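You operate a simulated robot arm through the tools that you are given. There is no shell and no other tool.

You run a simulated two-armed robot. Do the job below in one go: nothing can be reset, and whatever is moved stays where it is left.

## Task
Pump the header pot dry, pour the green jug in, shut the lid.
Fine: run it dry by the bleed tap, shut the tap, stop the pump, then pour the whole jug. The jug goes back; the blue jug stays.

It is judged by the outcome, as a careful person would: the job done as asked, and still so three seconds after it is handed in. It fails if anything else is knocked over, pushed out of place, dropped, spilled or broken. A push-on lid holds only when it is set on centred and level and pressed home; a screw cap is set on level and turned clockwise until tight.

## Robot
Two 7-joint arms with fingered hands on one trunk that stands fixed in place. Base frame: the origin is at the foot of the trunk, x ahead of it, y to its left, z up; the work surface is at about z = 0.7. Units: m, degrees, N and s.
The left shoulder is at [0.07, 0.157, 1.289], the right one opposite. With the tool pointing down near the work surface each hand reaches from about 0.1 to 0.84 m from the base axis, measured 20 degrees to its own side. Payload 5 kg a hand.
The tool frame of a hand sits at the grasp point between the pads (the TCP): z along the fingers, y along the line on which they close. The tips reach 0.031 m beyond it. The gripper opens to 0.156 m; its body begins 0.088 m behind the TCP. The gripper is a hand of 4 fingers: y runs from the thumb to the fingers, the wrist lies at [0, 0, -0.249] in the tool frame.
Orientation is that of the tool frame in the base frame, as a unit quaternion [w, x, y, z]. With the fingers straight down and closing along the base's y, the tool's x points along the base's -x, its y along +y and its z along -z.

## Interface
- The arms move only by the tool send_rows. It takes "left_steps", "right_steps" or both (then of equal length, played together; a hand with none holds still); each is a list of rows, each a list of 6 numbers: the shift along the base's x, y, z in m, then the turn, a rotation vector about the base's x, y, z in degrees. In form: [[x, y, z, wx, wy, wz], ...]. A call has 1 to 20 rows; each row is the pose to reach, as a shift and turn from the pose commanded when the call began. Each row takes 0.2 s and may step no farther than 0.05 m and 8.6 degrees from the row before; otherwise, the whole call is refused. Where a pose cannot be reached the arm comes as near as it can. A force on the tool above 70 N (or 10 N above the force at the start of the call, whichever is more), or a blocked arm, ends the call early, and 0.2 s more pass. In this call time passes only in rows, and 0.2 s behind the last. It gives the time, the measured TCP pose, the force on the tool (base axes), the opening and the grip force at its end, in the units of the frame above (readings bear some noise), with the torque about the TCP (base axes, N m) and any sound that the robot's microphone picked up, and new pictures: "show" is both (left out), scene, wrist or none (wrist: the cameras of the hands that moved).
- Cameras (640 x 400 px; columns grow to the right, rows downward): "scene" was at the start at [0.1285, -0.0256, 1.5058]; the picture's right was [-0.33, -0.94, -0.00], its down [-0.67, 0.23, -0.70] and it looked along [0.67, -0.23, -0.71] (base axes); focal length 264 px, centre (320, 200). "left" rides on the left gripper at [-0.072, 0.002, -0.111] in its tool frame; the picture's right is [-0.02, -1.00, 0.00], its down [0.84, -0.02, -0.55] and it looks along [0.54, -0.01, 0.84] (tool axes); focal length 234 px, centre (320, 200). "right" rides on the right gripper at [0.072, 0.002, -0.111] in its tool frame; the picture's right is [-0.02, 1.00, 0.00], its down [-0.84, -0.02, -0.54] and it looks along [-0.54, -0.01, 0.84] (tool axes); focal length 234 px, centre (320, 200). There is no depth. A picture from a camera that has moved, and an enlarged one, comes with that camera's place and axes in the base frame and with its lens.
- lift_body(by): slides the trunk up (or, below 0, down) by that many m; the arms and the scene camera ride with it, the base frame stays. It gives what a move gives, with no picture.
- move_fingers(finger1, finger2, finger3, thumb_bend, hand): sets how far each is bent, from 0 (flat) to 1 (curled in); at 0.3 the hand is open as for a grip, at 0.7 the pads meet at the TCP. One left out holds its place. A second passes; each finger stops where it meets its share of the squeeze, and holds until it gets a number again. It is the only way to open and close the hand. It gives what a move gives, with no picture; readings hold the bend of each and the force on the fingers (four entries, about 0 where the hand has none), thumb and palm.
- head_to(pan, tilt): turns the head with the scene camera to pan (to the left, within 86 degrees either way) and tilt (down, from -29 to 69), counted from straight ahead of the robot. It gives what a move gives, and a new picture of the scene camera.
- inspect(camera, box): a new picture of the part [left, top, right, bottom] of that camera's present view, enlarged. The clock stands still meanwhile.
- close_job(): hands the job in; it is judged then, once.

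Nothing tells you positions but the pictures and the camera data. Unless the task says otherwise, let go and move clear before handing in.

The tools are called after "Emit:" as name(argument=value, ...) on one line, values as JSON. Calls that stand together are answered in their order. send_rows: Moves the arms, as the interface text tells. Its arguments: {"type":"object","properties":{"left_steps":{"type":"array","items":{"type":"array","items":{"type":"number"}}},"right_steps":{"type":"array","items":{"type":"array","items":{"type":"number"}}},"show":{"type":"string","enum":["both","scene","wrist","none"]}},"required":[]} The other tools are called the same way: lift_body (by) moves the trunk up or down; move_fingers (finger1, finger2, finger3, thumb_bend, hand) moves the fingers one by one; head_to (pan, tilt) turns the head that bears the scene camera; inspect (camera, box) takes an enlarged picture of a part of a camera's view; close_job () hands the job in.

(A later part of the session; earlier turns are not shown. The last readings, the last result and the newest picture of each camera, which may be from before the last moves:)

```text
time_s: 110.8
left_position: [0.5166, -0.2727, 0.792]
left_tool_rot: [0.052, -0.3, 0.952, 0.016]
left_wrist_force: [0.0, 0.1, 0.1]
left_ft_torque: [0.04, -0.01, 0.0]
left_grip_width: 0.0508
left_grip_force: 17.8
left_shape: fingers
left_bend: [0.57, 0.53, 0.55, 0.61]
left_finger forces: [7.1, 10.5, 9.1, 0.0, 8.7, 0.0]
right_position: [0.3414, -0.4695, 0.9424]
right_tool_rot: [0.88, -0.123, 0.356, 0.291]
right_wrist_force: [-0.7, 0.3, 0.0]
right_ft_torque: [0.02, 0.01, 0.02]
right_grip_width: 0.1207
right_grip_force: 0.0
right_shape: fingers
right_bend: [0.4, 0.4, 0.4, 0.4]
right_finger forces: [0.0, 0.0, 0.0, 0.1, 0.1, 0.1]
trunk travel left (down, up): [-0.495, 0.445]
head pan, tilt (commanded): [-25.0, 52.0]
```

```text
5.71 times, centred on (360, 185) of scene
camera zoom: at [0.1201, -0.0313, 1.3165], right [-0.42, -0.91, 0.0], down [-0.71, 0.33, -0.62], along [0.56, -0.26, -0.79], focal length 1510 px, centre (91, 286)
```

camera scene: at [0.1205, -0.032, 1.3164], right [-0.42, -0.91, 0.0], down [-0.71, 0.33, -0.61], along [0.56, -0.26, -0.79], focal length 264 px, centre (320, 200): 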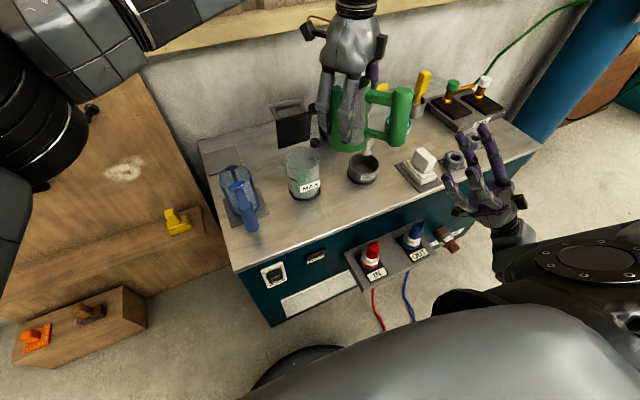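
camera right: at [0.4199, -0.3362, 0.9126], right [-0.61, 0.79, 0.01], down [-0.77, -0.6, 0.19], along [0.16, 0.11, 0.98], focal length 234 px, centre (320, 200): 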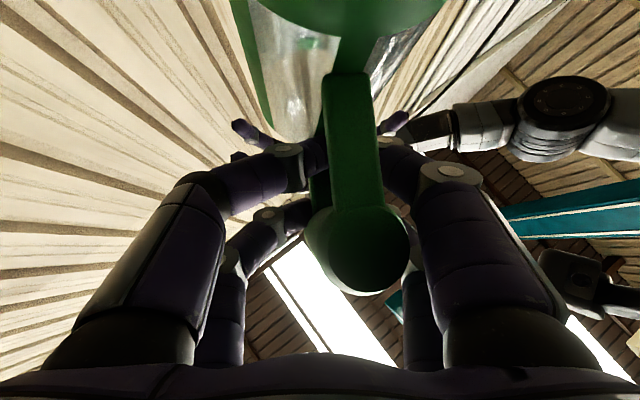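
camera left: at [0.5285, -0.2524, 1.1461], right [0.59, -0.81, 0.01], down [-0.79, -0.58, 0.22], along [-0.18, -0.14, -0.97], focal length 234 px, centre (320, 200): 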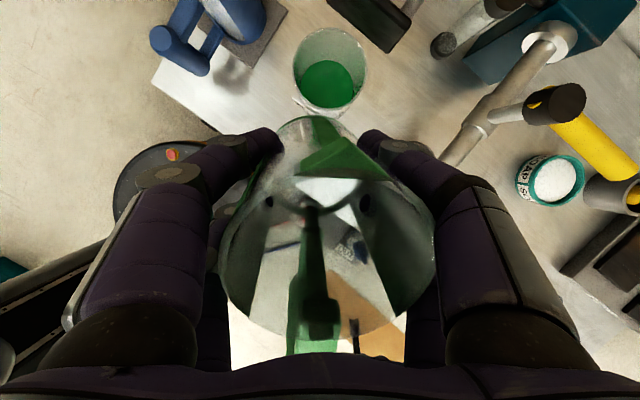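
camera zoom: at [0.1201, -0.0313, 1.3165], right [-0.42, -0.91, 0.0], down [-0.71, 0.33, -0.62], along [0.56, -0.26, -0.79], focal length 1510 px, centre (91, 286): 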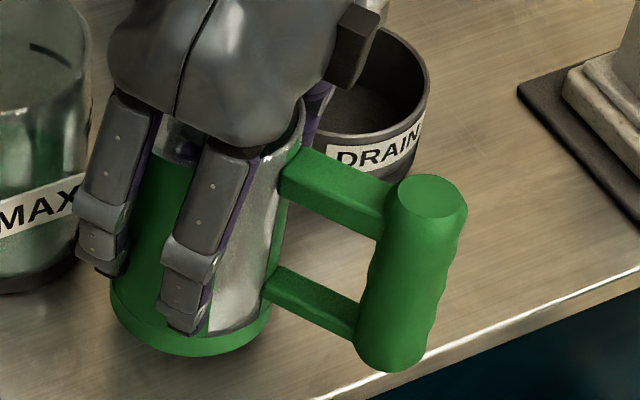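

Emit:
send_rows(left_steps=[[0, 0, -0.003, 0, 0, 0], [0, 0, -0.006, 0, 0, 0]], show="none")

Emit:
send_rows(left_steps=[[0, 0, -0.002, 0, 0, 0], [0, 0, -0.004, 0, 0, 0]], show="none")

```text
time_s: 111.3
left_position: [0.5169, -0.2731, 0.7853]
left_tool_rot: [0.053, -0.299, 0.953, 0.018]
left_wrist_force: [-0.9, 0.1, -0.3]
left_ft_torque: [0.03, -0.03, -0.03]
left_grip_width: 0.0511
left_grip_force: 17.6
left_shape: fingers
left_bend: [0.57, 0.53, 0.55, 0.61]
left_finger forces: [7.1, 10.5, 9.1, 0.1, 8.7, 0.0]
right_position: [0.3401, -0.4678, 0.942]
right_tool_rot: [0.88, -0.122, 0.356, 0.29]
right_wrist_force: [-0.4, -0.1, -0.5]
right_ft_torque: [0.0, 0.01, 0.0]
right_grip_width: 0.1204
right_grip_force: 0.0
right_shape: fingers
right_bend: [0.4, 0.4, 0.4, 0.4]
right_finger forces: [0.0, 0.0, 0.0, 0.0, 0.0, 0.0]
trunk travel left (down, up): [-0.495, 0.445]
head pan, tilt (commanded): [-25.0, 52.0]
```

```text
time_s: 112.0
left_position: [0.5175, -0.2727, 0.7815]
left_tool_rot: [0.054, -0.3, 0.952, 0.017]
left_wrist_force: [-0.8, -0.1, -0.5]
left_ft_torque: [0.02, 0.01, -0.03]
left_grip_width: 0.0509
left_grip_force: 17.5
left_shape: fingers
left_bend: [0.57, 0.53, 0.55, 0.61]
left_finger forces: [7.0, 10.6, 9.2, 0.0, 8.7, 0.0]
right_position: [0.3398, -0.4692, 0.9424]
right_tool_rot: [0.88, -0.123, 0.356, 0.291]
right_wrist_force: [-0.8, 0.1, -0.5]
right_ft_torque: [-0.01, -0.01, 0.03]
right_grip_width: 0.1206
right_grip_force: 0.1
right_shape: fingers
right_bend: [0.4, 0.4, 0.4, 0.4]
right_finger forces: [0.1, 0.0, 0.1, 0.1, 0.1, 0.1]
trunk travel left (down, up): [-0.495, 0.445]
head pan, tilt (commanded): [-25.0, 52.0]
```

Emit:
send_rows(left_steps=[[0, 0, -0.002, 0, 0, 0], [0, 0, -0.004, 0, 0, 0]], show="none")

Emit:
inspect(camera="scene", box=[320, 150, 400, 220])

```text
time_s: 112.5
left_position: [0.5165, -0.2731, 0.7767]
left_tool_rot: [0.053, -0.301, 0.952, 0.017]
left_wrist_force: [0.1, 0.4, -0.5]
left_ft_torque: [0.03, -0.06, -0.01]
left_grip_width: 0.0508
left_grip_force: 17.8
left_shape: fingers
left_bend: [0.57, 0.53, 0.55, 0.61]
left_finger forces: [7.0, 10.6, 9.1, 0.0, 8.6, 0.0]
right_position: [0.3391, -0.4688, 0.9424]
right_tool_rot: [0.879, -0.123, 0.356, 0.291]
right_wrist_force: [-0.2, 0.4, -0.2]
right_ft_torque: [-0.02, 0.02, 0.01]
right_grip_width: 0.1208
right_grip_force: 0.1
right_shape: fingers
right_bend: [0.4, 0.4, 0.4, 0.4]
right_finger forces: [0.0, 0.1, 0.0, 0.0, 0.0, 0.1]
trunk travel left (down, up): [-0.495, 0.445]
head pan, tilt (commanded): [-25.0, 52.0]
```

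```text
5.71 times, centred on (360, 185) of scene
camera zoom: at [0.12, -0.0313, 1.3165], right [-0.42, -0.91, 0.0], down [-0.71, 0.33, -0.62], along [0.56, -0.26, -0.79], focal length 1510 px, centre (91, 286)
```

zoom: 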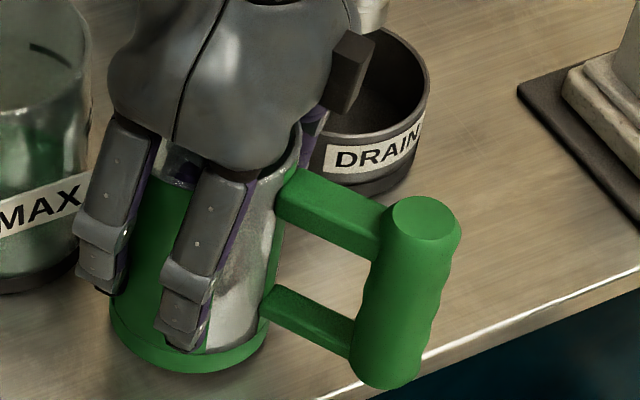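

Emit:
send_rows(left_steps=[[0, 0, -0.003, 0, 0, 0], [0, 0, -0.005, 0, 0, 0]], show="none")

Emit:
send_rows(left_steps=[[0, 0, -0.003, 0, 0, 0], [0, 0, -0.005, 0, 0, 0]], show="none")

```text
time_s: 113.2
left_position: [0.5173, -0.2728, 0.7724]
left_tool_rot: [0.052, -0.3, 0.952, 0.016]
left_wrist_force: [-0.1, -0.1, 1.3]
left_ft_torque: [-0.06, -0.1, 0.01]
left_grip_width: 0.0508
left_grip_force: 18.3
left_shape: fingers
left_bend: [0.57, 0.52, 0.55, 0.61]
left_finger forces: [7.4, 10.8, 9.1, 0.0, 8.9, 0.1]
right_position: [0.3389, -0.468, 0.9423]
right_tool_rot: [0.879, -0.123, 0.356, 0.291]
right_wrist_force: [-0.2, 0.9, 0.4]
right_ft_torque: [0.0, -0.03, 0.01]
right_grip_width: 0.1209
right_grip_force: 0.1
right_shape: fingers
right_bend: [0.4, 0.4, 0.4, 0.4]
right_finger forces: [0.0, 0.0, 0.0, 0.0, 0.1, 0.1]
trunk travel left (down, up): [-0.495, 0.445]
head pan, tilt (commanded): [-25.0, 52.0]
```

```text
time_s: 113.8
left_position: [0.5165, -0.2724, 0.7684]
left_tool_rot: [0.053, -0.3, 0.952, 0.015]
left_wrist_force: [-1.2, 3.1, 13.4]
left_ft_torque: [-0.24, -0.24, 0.03]
left_grip_width: 0.05
left_grip_force: 20.3
left_shape: fingers
left_bend: [0.56, 0.52, 0.55, 0.62]
left_finger forces: [9.4, 11.8, 10.2, 0.0, 9.3, 0.0]
right_position: [0.3401, -0.4682, 0.9421]
right_tool_rot: [0.88, -0.123, 0.356, 0.29]
right_wrist_force: [-1.0, 0.1, -1.1]
right_ft_torque: [0.04, -0.03, 0.02]
right_grip_width: 0.1207
right_grip_force: 0.1
right_shape: fingers
right_bend: [0.4, 0.4, 0.4, 0.4]
right_finger forces: [0.0, 0.1, 0.0, 0.0, 0.0, 0.0]
trunk travel left (down, up): [-0.495, 0.445]
head pan, tilt (commanded): [-25.0, 52.0]
```

Touch-down. I ease up 3 mm and open the left fingers partway.

Emit:
send_rows(left_steps=[[0, 0, 0.003, 0, 0, 0]], show="none")

Emit:
move_fingers(hand="left", finger1=0.43, finger2=0.43, finger3=0.43, thumb_bend=0.45)

Emit:
inspect(camera="scene", box=[310, 130, 410, 230])

Emit:
inspect(camera="left", box=[0, 0, 640, 400])

```text
time_s: 114.2
left_position: [0.5158, -0.2713, 0.7702]
left_tool_rot: [0.054, -0.3, 0.952, 0.018]
left_wrist_force: [0.1, 1.1, 4.4]
left_ft_torque: [-0.11, -0.17, 0.01]
left_grip_width: 0.0501
left_grip_force: 19.1
left_shape: fingers
left_bend: [0.56, 0.52, 0.55, 0.62]
left_finger forces: [8.1, 10.9, 10.4, 0.0, 9.5, 0.0]
right_position: [0.3399, -0.4698, 0.9433]
right_tool_rot: [0.88, -0.123, 0.355, 0.291]
right_wrist_force: [0.0, 0.3, -1.3]
right_ft_torque: [-0.01, -0.02, 0.01]
right_grip_width: 0.1207
right_grip_force: 0.1
right_shape: fingers
right_bend: [0.4, 0.4, 0.4, 0.4]
right_finger forces: [0.0, 0.0, 0.1, 0.1, 0.1, 0.0]
trunk travel left (down, up): [-0.495, 0.445]
head pan, tilt (commanded): [-25.0, 52.0]
```

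```text
time_s: 115.2
left_position: [0.5165, -0.2727, 0.7707]
left_tool_rot: [0.052, -0.3, 0.952, 0.016]
left_wrist_force: [-0.7, 0.3, 0.6]
left_ft_torque: [0.02, 0.0, -0.02]
left_grip_width: 0.1044
left_grip_force: 0.0
left_shape: fingers
left_bend: [0.43, 0.43, 0.43, 0.45]
left_finger forces: [0.1, 0.0, 0.0, 0.1, 0.1, 0.0]
right_position: [0.3404, -0.4679, 0.9419]
right_tool_rot: [0.879, -0.123, 0.356, 0.291]
right_wrist_force: [-0.6, -0.7, 0.3]
right_ft_torque: [0.01, -0.01, 0.01]
right_grip_width: 0.1208
right_grip_force: 0.2
right_shape: fingers
right_bend: [0.4, 0.4, 0.4, 0.4]
right_finger forces: [0.1, 0.1, 0.0, 0.1, 0.0, 0.1]
trunk travel left (down, up): [-0.495, 0.445]
head pan, tilt (commanded): [-25.0, 52.0]
```

```text
4.00 times, centred on (360, 180) of scene
camera zoom: at [0.1198, -0.0311, 1.3165], right [-0.42, -0.91, 0.0], down [-0.71, 0.33, -0.62], along [0.56, -0.26, -0.79], focal length 1057 px, centre (160, 280)
```

zoom: 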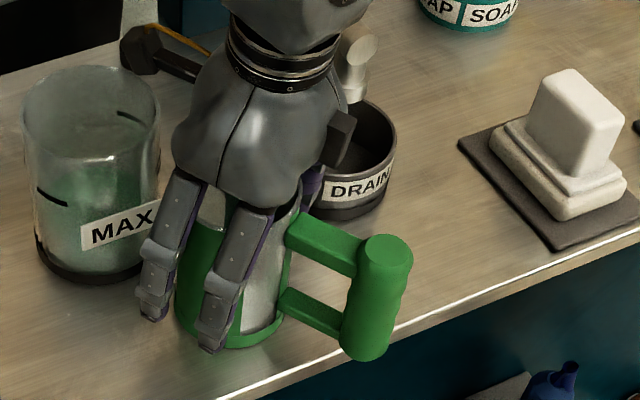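

```text
1.00 times, centred on (320, 200) of left (not enlarged: the box is as wide or as high as the picture)
camera zoom: at [0.5657, -0.237, 0.8883], right [0.59, -0.81, 0.0], down [-0.72, -0.53, 0.45], along [-0.36, -0.27, -0.89], focal length 234 px, centre (320, 200)
```

zoom: 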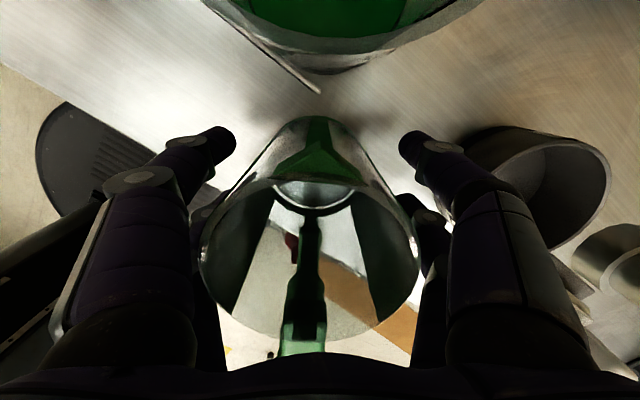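

The jug stands by itself. I withdraw the left hand straight up, then off to the left.

Emit:
send_rows(left_steps=[[-0.003, -0.002, 0.035, 0, 0, 0], [-0.007, -0.005, 0.075, 0, 0, 0], [-0.011, -0.008, 0.12, 0, 0, 0], [-0.015, -0.01, 0.165, 0, 0, 0], [-0.02, -0.01, 0.21, 0, 0, 0], [-0.02, 0.01, 0.25, 0, 0, 0], [-0.02, 0.05, 0.27, 0, 0, 0], [-0.02, 0.1, 0.27, 0, 0, 0], [-0.02, 0.15, 0.27, 0, 0, 0], [-0.02, 0.2, 0.27, 0, 0, 0], [-0.02, 0.25, 0.27, 0, 0, 0], [-0.02, 0.3, 0.27, 0, 0, 0], [-0.02, 0.35, 0.27, 0, 0, 0], [-0.02, 0.4, 0.27, 0, 0, 0]], show="scene")

Emit:
inspect(camera="scene", box=[270, 90, 430, 240])

```text
time_s: 118.2
left_position: [0.4969, 0.1307, 1.0393]
left_tool_rot: [0.052, -0.3, 0.952, 0.016]
left_wrist_force: [-0.4, -0.2, 0.0]
left_ft_torque: [-0.03, 0.01, 0.01]
left_grip_width: 0.1045
left_grip_force: 0.0
left_shape: fingers
left_bend: [0.43, 0.43, 0.43, 0.45]
left_finger forces: [0.0, 0.1, 0.1, 0.0, 0.0, 0.0]
right_position: [0.3395, -0.4675, 0.9426]
right_tool_rot: [0.88, -0.123, 0.356, 0.29]
right_wrist_force: [-0.4, 0.6, 0.7]
right_ft_torque: [0.03, 0.0, -0.01]
right_grip_width: 0.1204
right_grip_force: 0.0
right_shape: fingers
right_bend: [0.4, 0.4, 0.4, 0.4]
right_finger forces: [0.1, 0.0, 0.1, 0.0, 0.0, 0.0]
trunk travel left (down, up): [-0.495, 0.445]
head pan, tilt (commanded): [-25.0, 52.0]
camera scene: at [0.1193, -0.0284, 1.3167], right [-0.42, -0.91, 0.0], down [-0.71, 0.33, -0.62], along [0.56, -0.26, -0.79], focal length 264 px, centre (320, 200)
```

scene: 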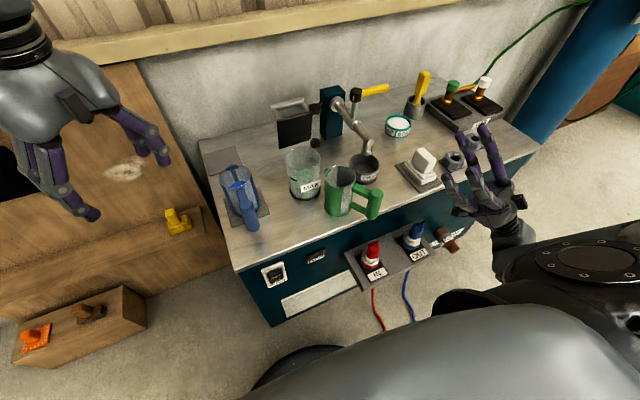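

```text
2.67 times, centred on (350, 165) of scene
camera zoom: at [0.1193, -0.0284, 1.3167], right [-0.42, -0.91, 0.0], down [-0.71, 0.33, -0.62], along [0.56, -0.26, -0.79], focal length 705 px, centre (240, 293)
```

zoom: 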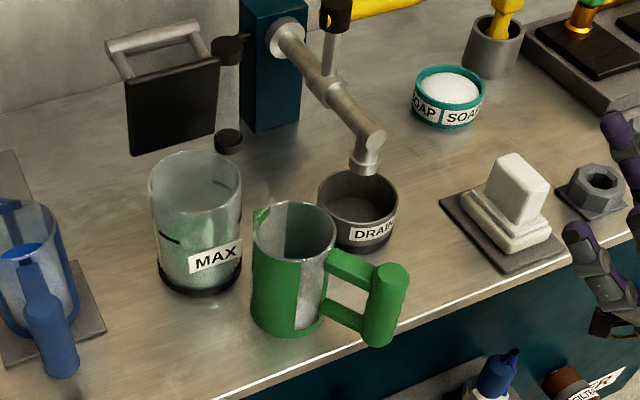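

The pot shows green below its MAX mark and the bench is clean. Now I turn the right hand back to pointing down (tilted 12° as in the first pick-up), to take the jug by the body and return it to its pad.

Emit:
send_rows(right_steps=[[0, 0, 0.02, -3.73, 6.79, -0.61], [0, 0, 0.04, -7.46, 13.59, -1.21], [0, 0, 0.06, -11.19, 20.38, -1.82], [0.002, 0.003, 0.07, -14.93, 27.18, -2.43], [0.005, 0.008, 0.08, -18.66, 33.97, -3.03], [0.01, 0.015, 0.08, -22.39, 40.76, -3.64], [0.018, 0.027, 0.08, -26.12, 47.56, -4.24], [0.028, 0.042, 0.08, -29.85, 54.35, -4.85], [0.04, 0.06, 0.08, -33.58, 61.14, -5.46], [0.052, 0.078, 0.08, -37.31, 67.94, -6.06], [0.064, 0.096, 0.08, -41.04, 74.73, -6.67], [0.076, 0.114, 0.08, -44.78, 81.53, -7.28], [0.088, 0.132, 0.08, -48.51, 88.32, -7.88], [0.1, 0.15, 0.08, -52.24, 95.11, -8.49], [0.11, 0.165, 0.075, -55.97, 101.91, -9.09], [0.12, 0.178, 0.065, -59.7, 108.7, -9.7]], show="both")

Emit:
inspect(camera="right", box=[200, 20, 440, 220])

```text
time_s: 121.8
left_position: [0.4976, 0.1281, 1.0392]
left_tool_rot: [0.053, -0.3, 0.952, 0.017]
left_wrist_force: [0.4, -0.5, 0.1]
left_ft_torque: [0.0, 0.01, 0.02]
left_grip_width: 0.1044
left_grip_force: 0.0
left_shape: fingers
left_bend: [0.43, 0.43, 0.43, 0.45]
left_finger forces: [0.1, 0.0, 0.1, 0.1, 0.1, 0.0]
right_position: [0.468, -0.2919, 1.039]
right_tool_rot: [0.144, -0.181, 0.973, 0.012]
right_wrist_force: [0.7, -0.5, -0.1]
right_ft_torque: [0.03, 0.05, -0.01]
right_grip_width: 0.1211
right_grip_force: 0.1
right_shape: fingers
right_bend: [0.4, 0.4, 0.4, 0.4]
right_finger forces: [0.1, 0.1, 0.1, 0.0, 0.0, 0.0]
right hand out of reach, approached as far as the arm can: row 6, 7, 8, 9, 10
trunk travel left (down, up): [-0.495, 0.445]
head pan, tilt (commanded): [-25.0, 52.0]
stopped in row 16 (right hand): the arm was blocked; the commanded pose is now the measured one
camera scene: at [0.121, -0.0306, 1.3164], right [-0.42, -0.91, 0.0], down [-0.71, 0.33, -0.61], along [0.56, -0.26, -0.79], focal length 264 px, centre (320, 200)
camera right: at [0.3731, -0.3244, 1.1268], right [-0.33, 0.94, -0.02], down [0.61, 0.23, 0.76], along [0.72, 0.24, -0.65], focal length 234 px, centre (320, 200)
```

scene: 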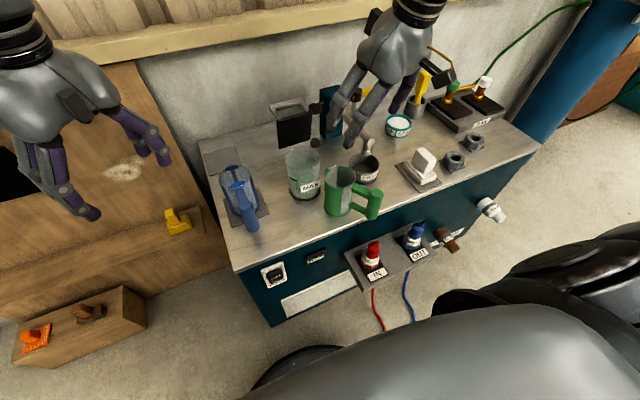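
right: 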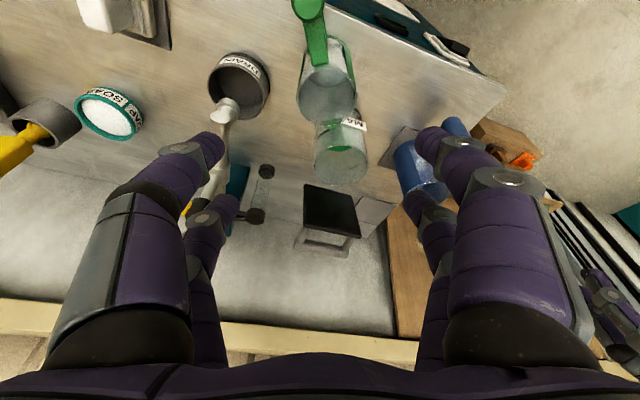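

```text
2.00 times, centred on (320, 120) of right
camera zoom: at [0.3731, -0.3244, 1.1268], right [-0.33, 0.94, -0.02], down [0.61, 0.23, 0.76], along [0.72, 0.24, -0.65], focal length 468 px, centre (320, 360)
```

zoom: 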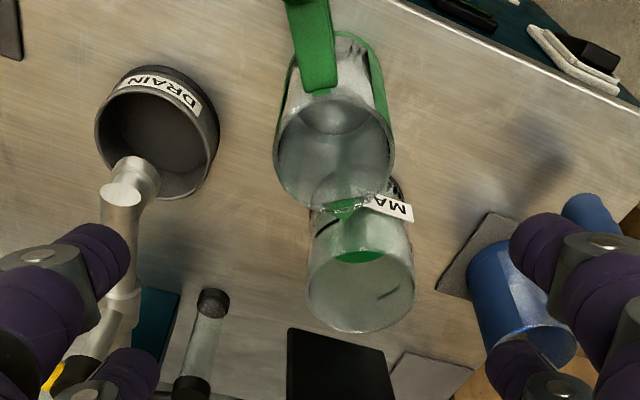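

The arm briefly reported itself blocked at the end of that sweep, though nothing is touched; the pose is nearly as wanted. I make a small correction and descend to the pre-grasp height.

Emit:
send_rows(right_steps=[[0.003, 0.003, -0.03, 0, 1.6, 0], [0.005, 0.006, -0.065, 0, 3.2, 0], [0.008, 0.009, -0.1, 0, 4.8, 0], [0.009, 0.011, -0.13, 0, 4.8, 0]], show="both")

```text
time_s: 122.8
left_position: [0.4979, 0.1281, 1.0395]
left_tool_rot: [0.052, -0.3, 0.952, 0.017]
left_wrist_force: [0.3, 0.0, 0.4]
left_ft_torque: [0.02, -0.01, -0.01]
left_grip_width: 0.1045
left_grip_force: 0.0
left_shape: fingers
left_bend: [0.43, 0.43, 0.43, 0.45]
left_finger forces: [0.0, 0.0, 0.1, 0.1, 0.1, 0.1]
right_position: [0.4763, -0.2796, 0.9092]
right_tool_rot: [0.102, -0.179, 0.978, 0.021]
right_wrist_force: [-0.5, -0.6, 0.0]
right_ft_torque: [0.0, 0.0, -0.05]
right_grip_width: 0.1211
right_grip_force: 0.1
right_shape: fingers
right_bend: [0.4, 0.4, 0.4, 0.4]
right_finger forces: [0.0, 0.0, 0.1, 0.0, 0.0, 0.0]
trunk travel left (down, up): [-0.495, 0.445]
head pan, tilt (commanded): [-25.0, 52.0]
camera scene: at [0.1203, -0.031, 1.3165], right [-0.42, -0.91, 0.0], down [-0.71, 0.33, -0.62], along [0.56, -0.26, -0.79], focal length 264 px, centre (320, 200)
camera right: at [0.3894, -0.3133, 1.0028], right [-0.33, 0.94, 0.01], down [0.67, 0.23, 0.71], along [0.66, 0.24, -0.71], focal length 234 px, centre (320, 200)
```

scene: 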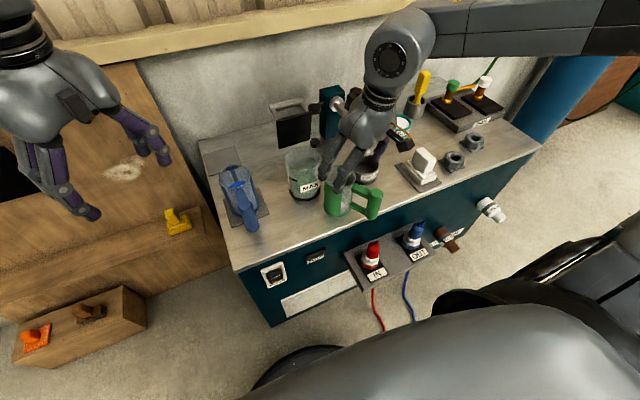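
right: 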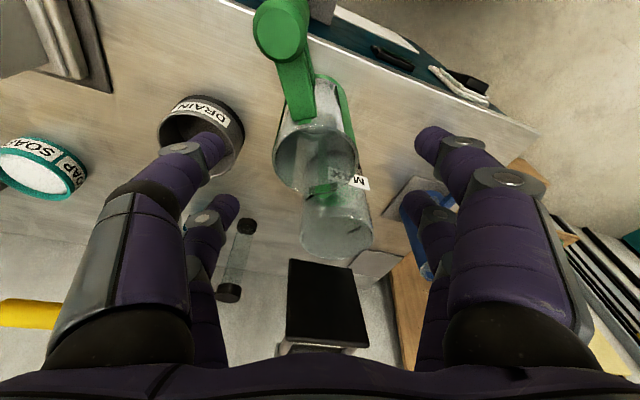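

Centred side to side; the jug sits a little far along the hand's x, so I shift 13 mm while descending to the grip height.

Emit:
send_rows(right_steps=[[0.0123, 0.0047, 0, 0, 0, 0], [0.0175, 0.0067, -0.026, 0, 0, 0], [0.0225, 0.0087, -0.052, 0, 0, 0], [0.0275, 0.0106, -0.078, 0, 0, 0], [0.0325, 0.0125, -0.102, 0, 0, 0], [0.0372, 0.0143, -0.124, 0, 0, 0]], show="wrist")

Emit:
inspect(camera="scene", box=[310, 130, 410, 230])

```text
time_s: 124.2
left_position: [0.4987, 0.1278, 1.0394]
left_tool_rot: [0.052, -0.3, 0.952, 0.017]
left_wrist_force: [-0.1, 0.4, 0.3]
left_ft_torque: [0.01, 0.01, -0.01]
left_grip_width: 0.1049
left_grip_force: 0.1
left_shape: fingers
left_bend: [0.43, 0.43, 0.43, 0.45]
left_finger forces: [0.0, 0.0, 0.0, 0.1, 0.0, 0.1]
right_position: [0.515, -0.2651, 0.7863]
right_tool_rot: [0.101, -0.18, 0.978, 0.019]
right_wrist_force: [0.3, 0.3, 0.1]
right_ft_torque: [0.0, 0.0, -0.03]
right_grip_width: 0.1209
right_grip_force: 0.0
right_shape: fingers
right_bend: [0.4, 0.4, 0.4, 0.4]
right_finger forces: [0.1, 0.1, 0.0, 0.0, 0.0, 0.0]
trunk travel left (down, up): [-0.495, 0.445]
head pan, tilt (commanded): [-25.0, 52.0]
camera right: at [0.4268, -0.2987, 0.8802], right [-0.33, 0.94, 0.01], down [0.67, 0.23, 0.71], along [0.66, 0.24, -0.71], focal length 234 px, centre (320, 200)
```

right: 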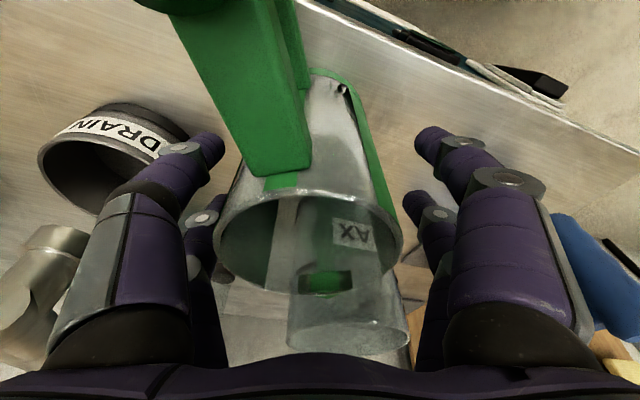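

```text
4.00 times, centred on (360, 180) of scene
camera zoom: at [0.1207, -0.0306, 1.3164], right [-0.42, -0.91, 0.0], down [-0.71, 0.33, -0.62], along [0.56, -0.26, -0.79], focal length 1057 px, centre (160, 280)
```

zoom: 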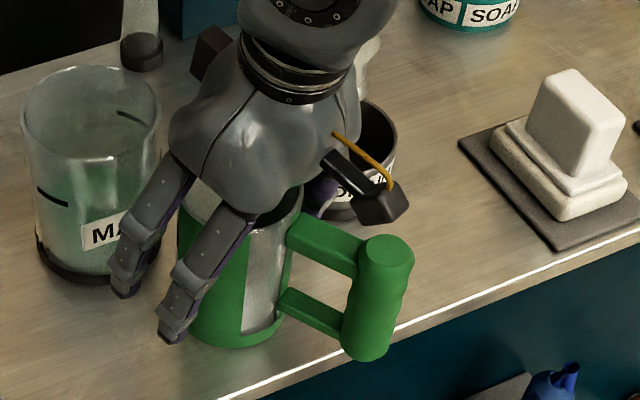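

The picture matches the first pick-up almost exactly. A 4 mm nudge to centre, then I close the right hand on the jug.

Emit:
send_rows(right_steps=[[0.0015, -0.004, -0.003, 0, 0, 0]], show="none")

Emit:
move_fingers(hand="right", finger1=0.65, finger2=0.65, finger3=0.65, thumb_bend=0.65)

Emit:
lift_body(by=0.03)

Emit:
inspect(camera="right", box=[0, 0, 640, 400])

Emit:
inspect(camera="scene", box=[310, 130, 410, 230])

```text
time_s: 124.5
left_position: [0.4971, 0.1276, 1.0401]
left_tool_rot: [0.052, -0.3, 0.952, 0.017]
left_wrist_force: [-0.6, 0.2, -0.2]
left_ft_torque: [0.04, -0.03, -0.01]
left_grip_width: 0.1047
left_grip_force: 0.1
left_shape: fingers
left_bend: [0.43, 0.43, 0.43, 0.45]
left_finger forces: [0.1, 0.0, 0.0, 0.1, 0.0, 0.1]
right_position: [0.5153, -0.2705, 0.7836]
right_tool_rot: [0.102, -0.179, 0.978, 0.02]
right_wrist_force: [0.4, -0.7, 0.1]
right_ft_torque: [-0.01, -0.01, 0.0]
right_grip_width: 0.1209
right_grip_force: 0.0
right_shape: fingers
right_bend: [0.4, 0.4, 0.4, 0.4]
right_finger forces: [0.0, 0.0, 0.0, 0.0, 0.0, 0.0]
trunk travel left (down, up): [-0.495, 0.445]
head pan, tilt (commanded): [-25.0, 52.0]
```

```text
time_s: 125.5
left_position: [0.4975, 0.1278, 1.0402]
left_tool_rot: [0.053, -0.3, 0.952, 0.017]
left_wrist_force: [0.1, -0.1, 1.3]
left_ft_torque: [0.0, 0.02, 0.01]
left_grip_width: 0.1045
left_grip_force: 0.1
left_shape: fingers
left_bend: [0.43, 0.43, 0.43, 0.45]
left_finger forces: [0.1, 0.0, 0.1, 0.0, 0.1, 0.0]
right_position: [0.5135, -0.2703, 0.783]
right_tool_rot: [0.102, -0.179, 0.978, 0.018]
right_wrist_force: [0.6, -0.9, -0.1]
right_ft_torque: [-0.07, 0.08, 0.04]
right_grip_width: 0.0678
right_grip_force: 18.8
right_shape: fingers
right_bend: [0.52, 0.57, 0.59, 0.59]
right_finger forces: [10.2, 8.5, 4.2, 0.1, 15.2, 0.0]
trunk travel left (down, up): [-0.495, 0.445]
head pan, tilt (commanded): [-25.0, 52.0]
```

```text
time_s: 126.3
left_position: [0.4978, 0.1277, 1.0699]
left_tool_rot: [0.052, -0.301, 0.952, 0.017]
left_wrist_force: [-0.5, 0.1, -0.9]
left_ft_torque: [0.01, 0.02, 0.01]
left_grip_width: 0.1044
left_grip_force: 0.1
left_shape: fingers
left_bend: [0.43, 0.43, 0.43, 0.45]
left_finger forces: [0.0, 0.1, 0.0, 0.0, 0.0, 0.0]
right_position: [0.5146, -0.2689, 0.8127]
right_tool_rot: [0.103, -0.18, 0.978, 0.019]
right_wrist_force: [-0.1, 0.9, -2.2]
right_ft_torque: [-0.01, -0.03, 0.01]
right_grip_width: 0.0681
right_grip_force: 18.6
right_shape: fingers
right_bend: [0.52, 0.57, 0.6, 0.59]
right_finger forces: [9.8, 8.6, 4.1, 0.0, 14.7, 0.0]
trunk travel left (down, up): [-0.525, 0.415]
head pan, tilt (commanded): [-25.0, 52.0]
```

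```text
1.00 times, centred on (320, 200) of right (not enlarged: the box is as wide or as high as the picture)
camera zoom: at [0.4275, -0.3033, 0.9073], right [-0.33, 0.94, 0.01], down [0.67, 0.23, 0.71], along [0.66, 0.24, -0.71], focal length 234 px, centre (320, 200)
```

zoom: 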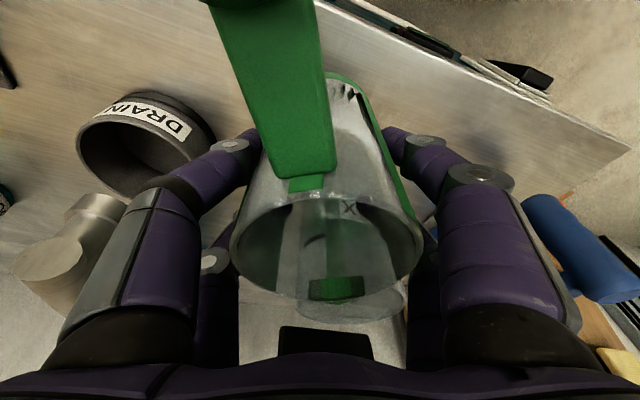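

```text
4.00 times, centred on (360, 180) of scene
camera zoom: at [0.1207, -0.031, 1.3464], right [-0.42, -0.91, 0.0], down [-0.71, 0.33, -0.61], along [0.56, -0.26, -0.79], focal length 1057 px, centre (160, 280)
```

zoom: 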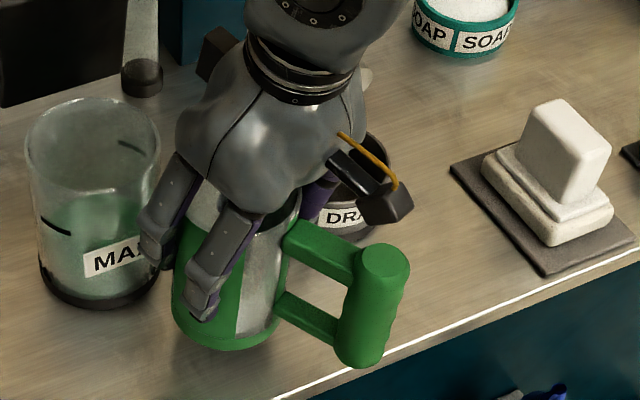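

The jug is held upright (2.2 N, empty). I lift with the trunk as before to clear the lid, then carry it back along the same route.

Emit:
lift_body(by=0.25)

Emit:
send_rows(right_steps=[[0.004, 0.003, 0.012, 0, 0, 1], [0.018, 0.014, 0.024, 0, 0, 4], [0.038, 0.03, 0.024, 0, 0, 8], [0.06, 0.047, 0.024, 0, 0, 12], [0.083, 0.065, 0.024, 0, 0, 16], [0.106, 0.083, 0.024, 0, 0, 20], [0.129, 0.101, 0.024, 0, 0, 24], [0.152, 0.119, 0.024, 0, 0, 28], [0.175, 0.137, 0.024, 0, 0, 32], [0.198, 0.155, 0.024, 0, 0, 37], [0.221, 0.173, 0.024, 0, 0, 42], [0.244, 0.191, 0.024, 0, 0, 47], [0.265, 0.208, 0.024, 0, 0, 52], [0.284, 0.223, 0.024, 0, 0, 56], [0.3, 0.236, 0.024, 0, 0, 59], [0.308, 0.243, 0.024, 0, 0, 61]], show="both")

```text
time_s: 128.9
left_position: [0.4973, 0.1279, 1.3209]
left_tool_rot: [0.052, -0.3, 0.952, 0.017]
left_wrist_force: [0.1, 0.1, 0.9]
left_ft_torque: [-0.02, 0.04, 0.02]
left_grip_width: 0.1046
left_grip_force: 0.0
left_shape: fingers
left_bend: [0.43, 0.43, 0.43, 0.45]
left_finger forces: [0.0, 0.0, 0.1, 0.0, 0.1, 0.0]
right_position: [0.5142, -0.2693, 1.0638]
right_tool_rot: [0.102, -0.18, 0.978, 0.019]
right_wrist_force: [-0.3, 0.2, -2.9]
right_ft_torque: [0.04, -0.01, -0.01]
right_grip_width: 0.0676
right_grip_force: 18.3
right_shape: fingers
right_bend: [0.52, 0.57, 0.6, 0.59]
right_finger forces: [9.8, 8.6, 4.2, 0.0, 14.7, 0.0]
trunk travel left (down, up): [-0.775, 0.165]
head pan, tilt (commanded): [-25.0, 52.0]
```

```text
time_s: 132.3
left_position: [0.4971, 0.1277, 1.3205]
left_tool_rot: [0.052, -0.3, 0.952, 0.017]
left_wrist_force: [0.8, 0.4, -0.1]
left_ft_torque: [-0.02, 0.0, -0.01]
left_grip_width: 0.1048
left_grip_force: 0.1
left_shape: fingers
left_bend: [0.43, 0.43, 0.43, 0.45]
left_finger forces: [0.0, 0.0, 0.1, 0.1, 0.1, 0.0]
right_position: [0.7027, -0.1156, 1.138]
right_tool_rot: [0.079, -0.652, 0.751, 0.069]
right_wrist_force: [0.2, 0.6, -2.6]
right_ft_torque: [0.02, 0.01, -0.02]
right_grip_width: 0.0679
right_grip_force: 18.7
right_shape: fingers
right_bend: [0.52, 0.57, 0.6, 0.59]
right_finger forces: [9.9, 8.2, 4.5, 0.0, 14.6, 0.0]
right hand out of reach, approached as far as the arm can: row 10, 11, 12, 13, 14, 15, 16
trunk travel left (down, up): [-0.775, 0.165]
head pan, tilt (commanded): [-25.0, 52.0]
camera scene: at [0.1204, -0.0307, 1.5965], right [-0.42, -0.91, 0.0], down [-0.71, 0.33, -0.62], along [0.56, -0.26, -0.79], focal length 264 px, centre (320, 200)
camera right: at [0.6874, -0.2091, 1.2313], right [-0.99, 0.17, 0.0], down [0.12, 0.7, 0.71], along [0.11, 0.7, -0.71], focal length 234 px, centre (320, 200)
```

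scene: 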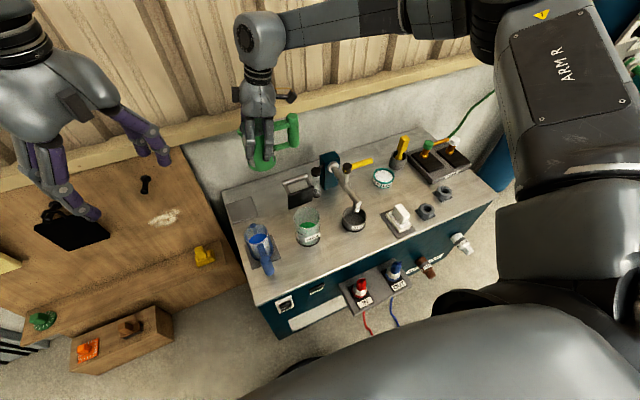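
right: 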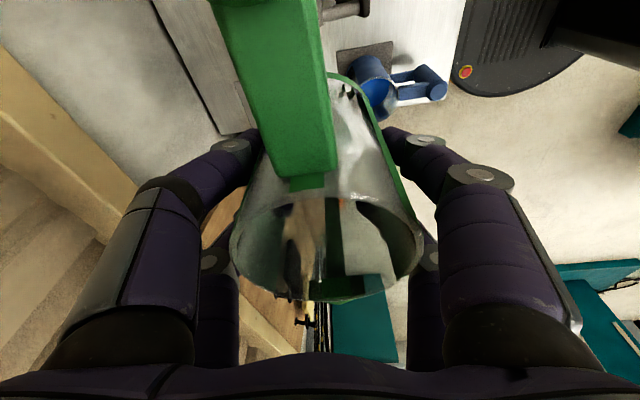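

The arm got stuck in an awkward elbow posture short of the pad. The jug is empty and secure, so I take it back up to the arm's original neutral pose first, and will then repeat the approach that worked before.

Emit:
send_rows(right_steps=[[-0.01, -0.01, 0.03, -0.6, 0.7, -5.8], [-0.03, -0.035, 0.06, -1.4, 1.6, -13.6], [-0.055, -0.065, 0.09, -2.3, 2.6, -21.4], [-0.08, -0.095, 0.12, -3.1, 3.5, -29.2], [-0.105, -0.127, 0.15, -3.9, 4.5, -37], [-0.13, -0.159, 0.175, -4.7, 5.4, -44.8], [-0.155, -0.191, 0.195, -5.5, 6.4, -52.6], [-0.18, -0.223, 0.205, -6.4, 7.3, -60.4], [-0.2, -0.25, 0.212, -7.2, 8.2, -68.2], [-0.215, -0.268, 0.212, -8.0, 9.2, -75.5], [-0.223, -0.278, 0.212, -8.64, 9.89, -81.6]], show="scene")

```text
refused: row 5 steps farther than a row can; nothing moved
```

Emit:
send_rows(right_steps=[[-0.01, -0.01, 0.03, -0.6, 0.7, -5.8], [-0.03, -0.035, 0.06, -1.4, 1.6, -13.6], [-0.052, -0.062, 0.088, -2.3, 2.6, -21.4], [-0.076, -0.092, 0.114, -3.1, 3.5, -29.2], [-0.1, -0.122, 0.14, -3.9, 4.5, -37], [-0.125, -0.153, 0.165, -4.7, 5.4, -44.8], [-0.15, -0.185, 0.187, -5.5, 6.4, -52.6], [-0.175, -0.217, 0.202, -6.4, 7.3, -60.4], [-0.197, -0.247, 0.212, -7.2, 8.2, -68.2], [-0.213, -0.267, 0.212, -8.0, 9.2, -75.5], [-0.223, -0.278, 0.212, -8.64, 9.89, -81.6]], show="scene")

```text
time_s: 134.7
left_position: [0.4966, 0.1267, 1.3196]
left_tool_rot: [0.052, -0.301, 0.952, 0.016]
left_wrist_force: [-0.5, 0.3, -0.2]
left_ft_torque: [0.0, 0.02, -0.01]
left_grip_width: 0.1046
left_grip_force: 0.0
left_shape: fingers
left_bend: [0.43, 0.43, 0.43, 0.45]
left_finger forces: [0.0, 0.0, 0.0, 0.0, 0.1, 0.0]
right_position: [0.4776, -0.3958, 1.3497]
right_tool_rot: [-0.001, 0.002, 1.0, -0.001]
right_wrist_force: [-0.1, -0.3, -1.9]
right_ft_torque: [0.0, -0.04, 0.0]
right_grip_width: 0.0675
right_grip_force: 18.4
right_shape: fingers
right_bend: [0.52, 0.57, 0.6, 0.59]
right_finger forces: [10.0, 8.4, 4.9, 0.0, 14.3, 0.0]
trunk travel left (down, up): [-0.775, 0.165]
head pan, tilt (commanded): [-25.0, 52.0]
camera scene: at [0.1197, -0.0309, 1.5965], right [-0.42, -0.91, 0.0], down [-0.71, 0.33, -0.62], along [0.56, -0.26, -0.79], focal length 264 px, centre (320, 200)
```

scene: 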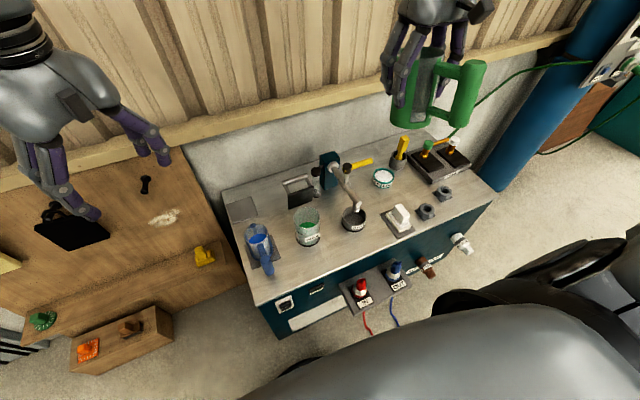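

Neutral pose regained. Now I repeat the approach that worked the first time: out to the side, then across with the 60° yaw and tilt.

Emit:
send_rows(right_steps=[[0.036, -0.031, 0, 0, 0, 0], [0.072, -0.062, 0, 0, 0, 0], [0.109, -0.092, 0, 0, 0, 0], [0.124, -0.062, 0.01, 0.785, -1.361, 7.475], [0.141, -0.024, 0.015, 1.57, -2.722, 14.95], [0.158, 0.014, 0.015, 2.355, -4.084, 22.425], [0.175, 0.052, 0.015, 3.14, -5.445, 29.9], [0.192, 0.09, 0.015, 3.925, -6.806, 37.375], [0.209, 0.128, 0.015, 4.71, -8.168, 44.85], [0.226, 0.166, 0.015, 5.495, -9.529, 52.325], [0.243, 0.204, 0.015, 6.28, -10.89, 59.8], [0.26, 0.242, 0.015, 6.28, -10.89, 59.8], [0.277, 0.28, 0.01, 6.28, -10.89, 59.8], [0.29, 0.308, 0, 6.28, -10.89, 59.8]], show="scene")

```text
time_s: 137.7
left_position: [0.4939, 0.1281, 1.3208]
left_tool_rot: [0.053, -0.3, 0.952, 0.015]
left_wrist_force: [0.0, 0.5, 0.1]
left_ft_torque: [-0.02, -0.03, 0.01]
left_grip_width: 0.1046
left_grip_force: 0.1
left_shape: fingers
left_bend: [0.43, 0.43, 0.43, 0.45]
left_finger forces: [0.1, 0.0, 0.0, 0.1, 0.0, 0.1]
right_position: [0.7246, -0.1154, 1.3432]
right_tool_rot: [0.092, -0.498, 0.861, 0.05]
right_wrist_force: [-0.9, 0.8, -1.7]
right_ft_torque: [-0.01, -0.02, 0.0]
right_grip_width: 0.0675
right_grip_force: 19.0
right_shape: fingers
right_bend: [0.52, 0.57, 0.6, 0.59]
right_finger forces: [10.3, 8.7, 4.7, 0.1, 14.4, 0.1]
right hand out of reach, approached as far as the arm can: row 13, 14
trunk travel left (down, up): [-0.775, 0.165]
head pan, tilt (commanded): [-25.0, 52.0]
camera scene: at [0.1166, -0.0289, 1.5969], right [-0.42, -0.91, 0.0], down [-0.71, 0.33, -0.62], along [0.56, -0.26, -0.79], focal length 264 px, centre (320, 200)
```

scene: 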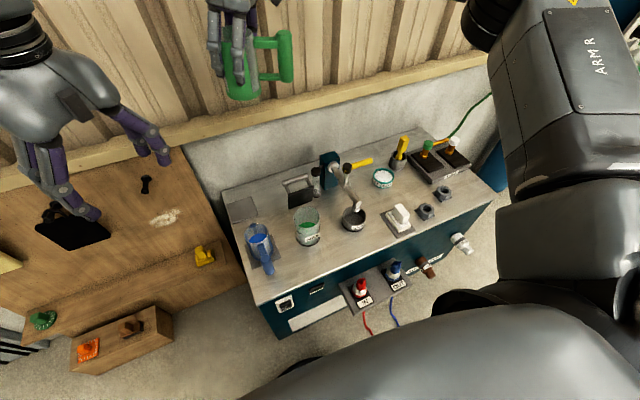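

The arm still stalls early with this yaw. I test whether less yaw lets it extend further (all in free space).

Emit:
send_rows(right_steps=[[0, 0, -0.03, 0, 0, -8], [0, 0, -0.06, 0, 0, -16], [0.01, 0.005, -0.09, 0, 0, -24], [0.03, 0.02, -0.12, 0, 0, -30], [0.05, 0.04, -0.14, 0, 0, -30], [0.07, 0.06, -0.15, 0, 0, -30], [0.09, 0.08, -0.15, 0, 0, -30]], show="scene")

```text
time_s: 139.3
left_position: [0.4974, 0.1278, 1.3199]
left_tool_rot: [0.052, -0.3, 0.952, 0.016]
left_wrist_force: [-0.3, 0.1, -0.2]
left_ft_torque: [0.0, -0.04, 0.0]
left_grip_width: 0.1045
left_grip_force: 0.1
left_shape: fingers
left_bend: [0.43, 0.43, 0.43, 0.45]
left_finger forces: [0.0, 0.1, 0.1, 0.0, 0.1, 0.1]
right_position: [0.7333, -0.113, 1.205]
right_tool_rot: [0.101, -0.256, 0.961, 0.027]
right_wrist_force: [1.1, -0.3, -1.7]
right_ft_torque: [0.05, -0.07, 0.02]
right_grip_width: 0.0672
right_grip_force: 19.0
right_shape: fingers
right_bend: [0.52, 0.57, 0.6, 0.59]
right_finger forces: [10.2, 8.7, 4.8, 0.0, 14.5, 0.0]
right hand out of reach, approached as far as the arm can: row 4, 5, 6, 7
trunk travel left (down, up): [-0.775, 0.165]
head pan, tilt (commanded): [-25.0, 52.0]
camera scene: at [0.1207, -0.0311, 1.5964], right [-0.42, -0.91, 0.0], down [-0.71, 0.33, -0.62], along [0.56, -0.26, -0.79], focal length 264 px, centre (320, 200)
```

scene: 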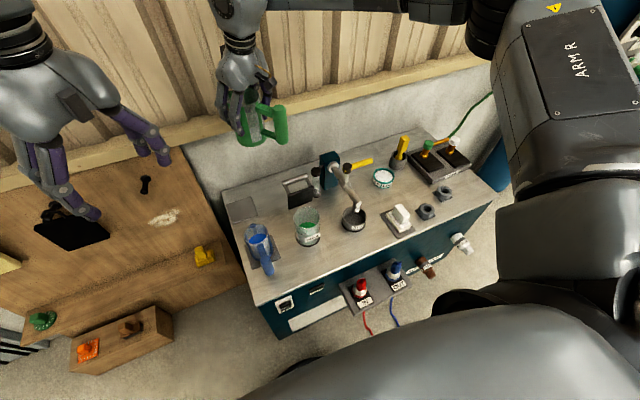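

The right shoulder is wound into an elbow-high posture. I try to unwind it: trunk up, then let the arm hang low and close with neutral yaw, so the elbow drops, before reaching out again.

Emit:
lift_body(by=0.16)

Emit:
send_rows(right_steps=[[-0.03, -0.025, 0, 0.6, -0.6, 0], [-0.06, -0.055, -0.005, 1.2, -1.2, -3], [-0.09, -0.085, -0.01, 1.8, -1.8, -6], [-0.12, -0.115, -0.02, 1.8, 0, -10], [-0.15, -0.145, -0.04, 1.5, 2, -15], [-0.18, -0.175, -0.06, 1, 4, -20], [-0.21, -0.205, -0.08, 0, 6, -25], [-0.24, -0.235, -0.1, -1, 8, -29], [-0.265, -0.26, -0.13, -2, 10, -29], [-0.285, -0.285, -0.165, -2.5, 11, -29], [-0.295, -0.3, -0.205, -2.5, 11, -29], [-0.3, -0.31, -0.25, -2.5, 11, -29], [-0.3, -0.31, -0.295, -2.5, 11, -29], [-0.3, -0.31, -0.34, -2.5, 11, -29]], show="scene")

```text
time_s: 141.1
left_position: [0.4968, 0.1283, 1.4793]
left_tool_rot: [0.052, -0.301, 0.952, 0.017]
left_wrist_force: [0.2, -0.9, 0.0]
left_ft_torque: [-0.01, 0.02, 0.0]
left_grip_width: 0.1046
left_grip_force: 0.0
left_shape: fingers
left_bend: [0.43, 0.43, 0.43, 0.45]
left_finger forces: [0.0, 0.0, 0.1, 0.0, 0.0, 0.0]
right_position: [0.732, -0.1117, 1.3656]
right_tool_rot: [0.1, -0.257, 0.961, 0.027]
right_wrist_force: [0.4, -0.1, -2.7]
right_ft_torque: [-0.02, -0.01, -0.04]
right_grip_width: 0.0675
right_grip_force: 19.5
right_shape: fingers
right_bend: [0.52, 0.57, 0.6, 0.59]
right_finger forces: [10.3, 8.8, 4.8, 0.1, 14.5, 0.1]
trunk travel left (down, up): [-0.935, 0.005]
head pan, tilt (commanded): [-25.0, 52.0]
```

```text
time_s: 144.1
left_position: [0.499, 0.1271, 1.4794]
left_tool_rot: [0.053, -0.3, 0.952, 0.017]
left_wrist_force: [-0.1, -1.0, 0.4]
left_ft_torque: [0.02, -0.01, 0.05]
left_grip_width: 0.1044
left_grip_force: 0.1
left_shape: fingers
left_bend: [0.43, 0.43, 0.43, 0.45]
left_finger forces: [0.0, 0.0, 0.1, 0.0, 0.1, 0.0]
right_position: [0.4347, -0.4232, 1.0246]
right_tool_rot: [0.006, -0.008, 1.0, 0.005]
right_wrist_force: [1.3, 0.2, -2.7]
right_ft_torque: [0.01, 0.01, 0.01]
right_grip_width: 0.0673
right_grip_force: 18.7
right_shape: fingers
right_bend: [0.52, 0.57, 0.6, 0.59]
right_finger forces: [9.7, 8.8, 4.6, 0.1, 14.2, 0.1]
trunk travel left (down, up): [-0.935, 0.005]
head pan, tilt (commanded): [-25.0, 52.0]
camera scene: at [0.1224, -0.0316, 1.7564], right [-0.42, -0.91, 0.0], down [-0.72, 0.33, -0.61], along [0.56, -0.26, -0.79], focal length 264 px, centre (320, 200)
```

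scene: 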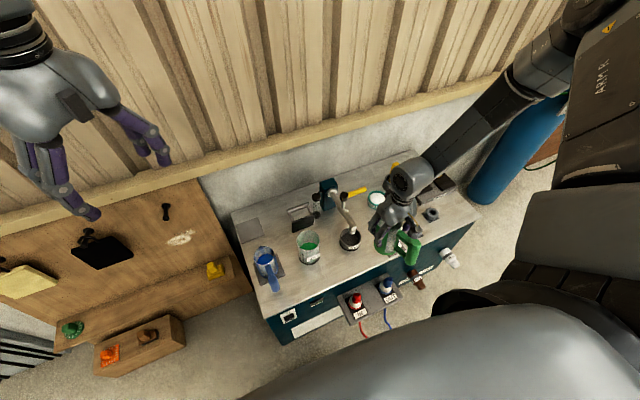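

That posture persists. Before choosing, I test whether the left arm can reach a place-down pose over the pad (in free air, at the same shoulder-relative height).

Emit:
send_rows(left_steps=[[0.02, -0.01, -0.02, -2.6, -0.3, 7.1], [0.045, -0.02, -0.04, -5.2, -0.6, 14.2], [0.075, -0.03, -0.06, -7.8, -0.9, 21.3], [0.105, -0.042, -0.08, -10.4, -1.2, 28.4], [0.135, -0.054, -0.1, -13, -1.45, 35.6], [0.165, -0.066, -0.12, -15.5, -1.7, 42.7], [0.195, -0.078, -0.14, -18.1, -2, 49.8], [0.225, -0.09, -0.16, -20.7, -2.3, 56.9], [0.255, -0.102, -0.18, -20.7, -2.3, 56.9], [0.285, -0.115, -0.2, -20.7, -2.3, 56.9], [0.315, -0.128, -0.215, -20.7, -2.3, 56.9], [0.336, -0.137, -0.23, -20.7, -2.3, 56.9]], show="scene")

```text
time_s: 146.7
left_position: [0.8342, -0.0113, 1.2502]
left_tool_rot: [-0.005, 0.719, -0.683, 0.13]
left_wrist_force: [0.2, -1.0, -0.6]
left_ft_torque: [0.02, 0.01, 0.0]
left_grip_width: 0.1047
left_grip_force: 0.1
left_shape: fingers
left_bend: [0.43, 0.43, 0.43, 0.45]
left_finger forces: [0.0, 0.0, 0.0, 0.0, 0.1, 0.1]
right_position: [0.4336, -0.4234, 1.0264]
right_tool_rot: [0.007, -0.008, 1.0, 0.005]
right_wrist_force: [-0.2, 0.1, -3.1]
right_ft_torque: [0.0, -0.08, 0.0]
right_grip_width: 0.0672
right_grip_force: 19.0
right_shape: fingers
right_bend: [0.52, 0.57, 0.6, 0.59]
right_finger forces: [9.6, 8.8, 4.6, 0.0, 14.1, 0.0]
trunk travel left (down, up): [-0.935, 0.005]
head pan, tilt (commanded): [-25.0, 52.0]
camera scene: at [0.1212, -0.0332, 1.7564], right [-0.42, -0.91, 0.0], down [-0.71, 0.33, -0.61], along [0.56, -0.26, -0.79], focal length 264 px, centre (320, 200)
```

scene: 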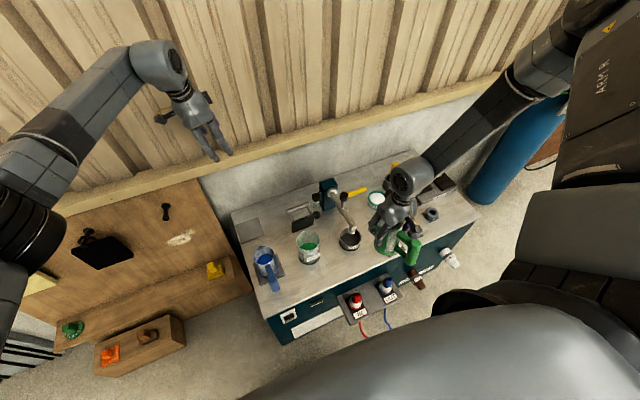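

The left arm reaches the pad pose easily. I check the slightly squarer lean I'd prefer for placing.

Emit:
send_rows(left_steps=[[0.004, 0.001, 0, -1.8, 2.4, -0.4], [0.008, 0.001, 0, -3.5, 4.8, -0.8]], show="none")

```text
time_s: 147.3
left_position: [0.8407, -0.0108, 1.2504]
left_tool_rot: [0.048, 0.72, -0.682, 0.121]
left_wrist_force: [0.2, 0.1, 0.5]
left_ft_torque: [0.0, -0.01, 0.0]
left_grip_width: 0.1045
left_grip_force: 0.1
left_shape: fingers
left_bend: [0.43, 0.43, 0.43, 0.45]
left_finger forces: [0.0, 0.0, 0.0, 0.0, 0.1, 0.1]
right_position: [0.4332, -0.4234, 1.025]
right_tool_rot: [0.007, -0.007, 1.0, 0.006]
right_wrist_force: [0.5, -0.7, -2.1]
right_ft_torque: [0.03, -0.04, 0.02]
right_grip_width: 0.0673
right_grip_force: 18.7
right_shape: fingers
right_bend: [0.52, 0.57, 0.6, 0.59]
right_finger forces: [9.8, 8.8, 4.7, 0.0, 14.1, 0.0]
trunk travel left (down, up): [-0.935, 0.005]
head pan, tilt (commanded): [-25.0, 52.0]
```

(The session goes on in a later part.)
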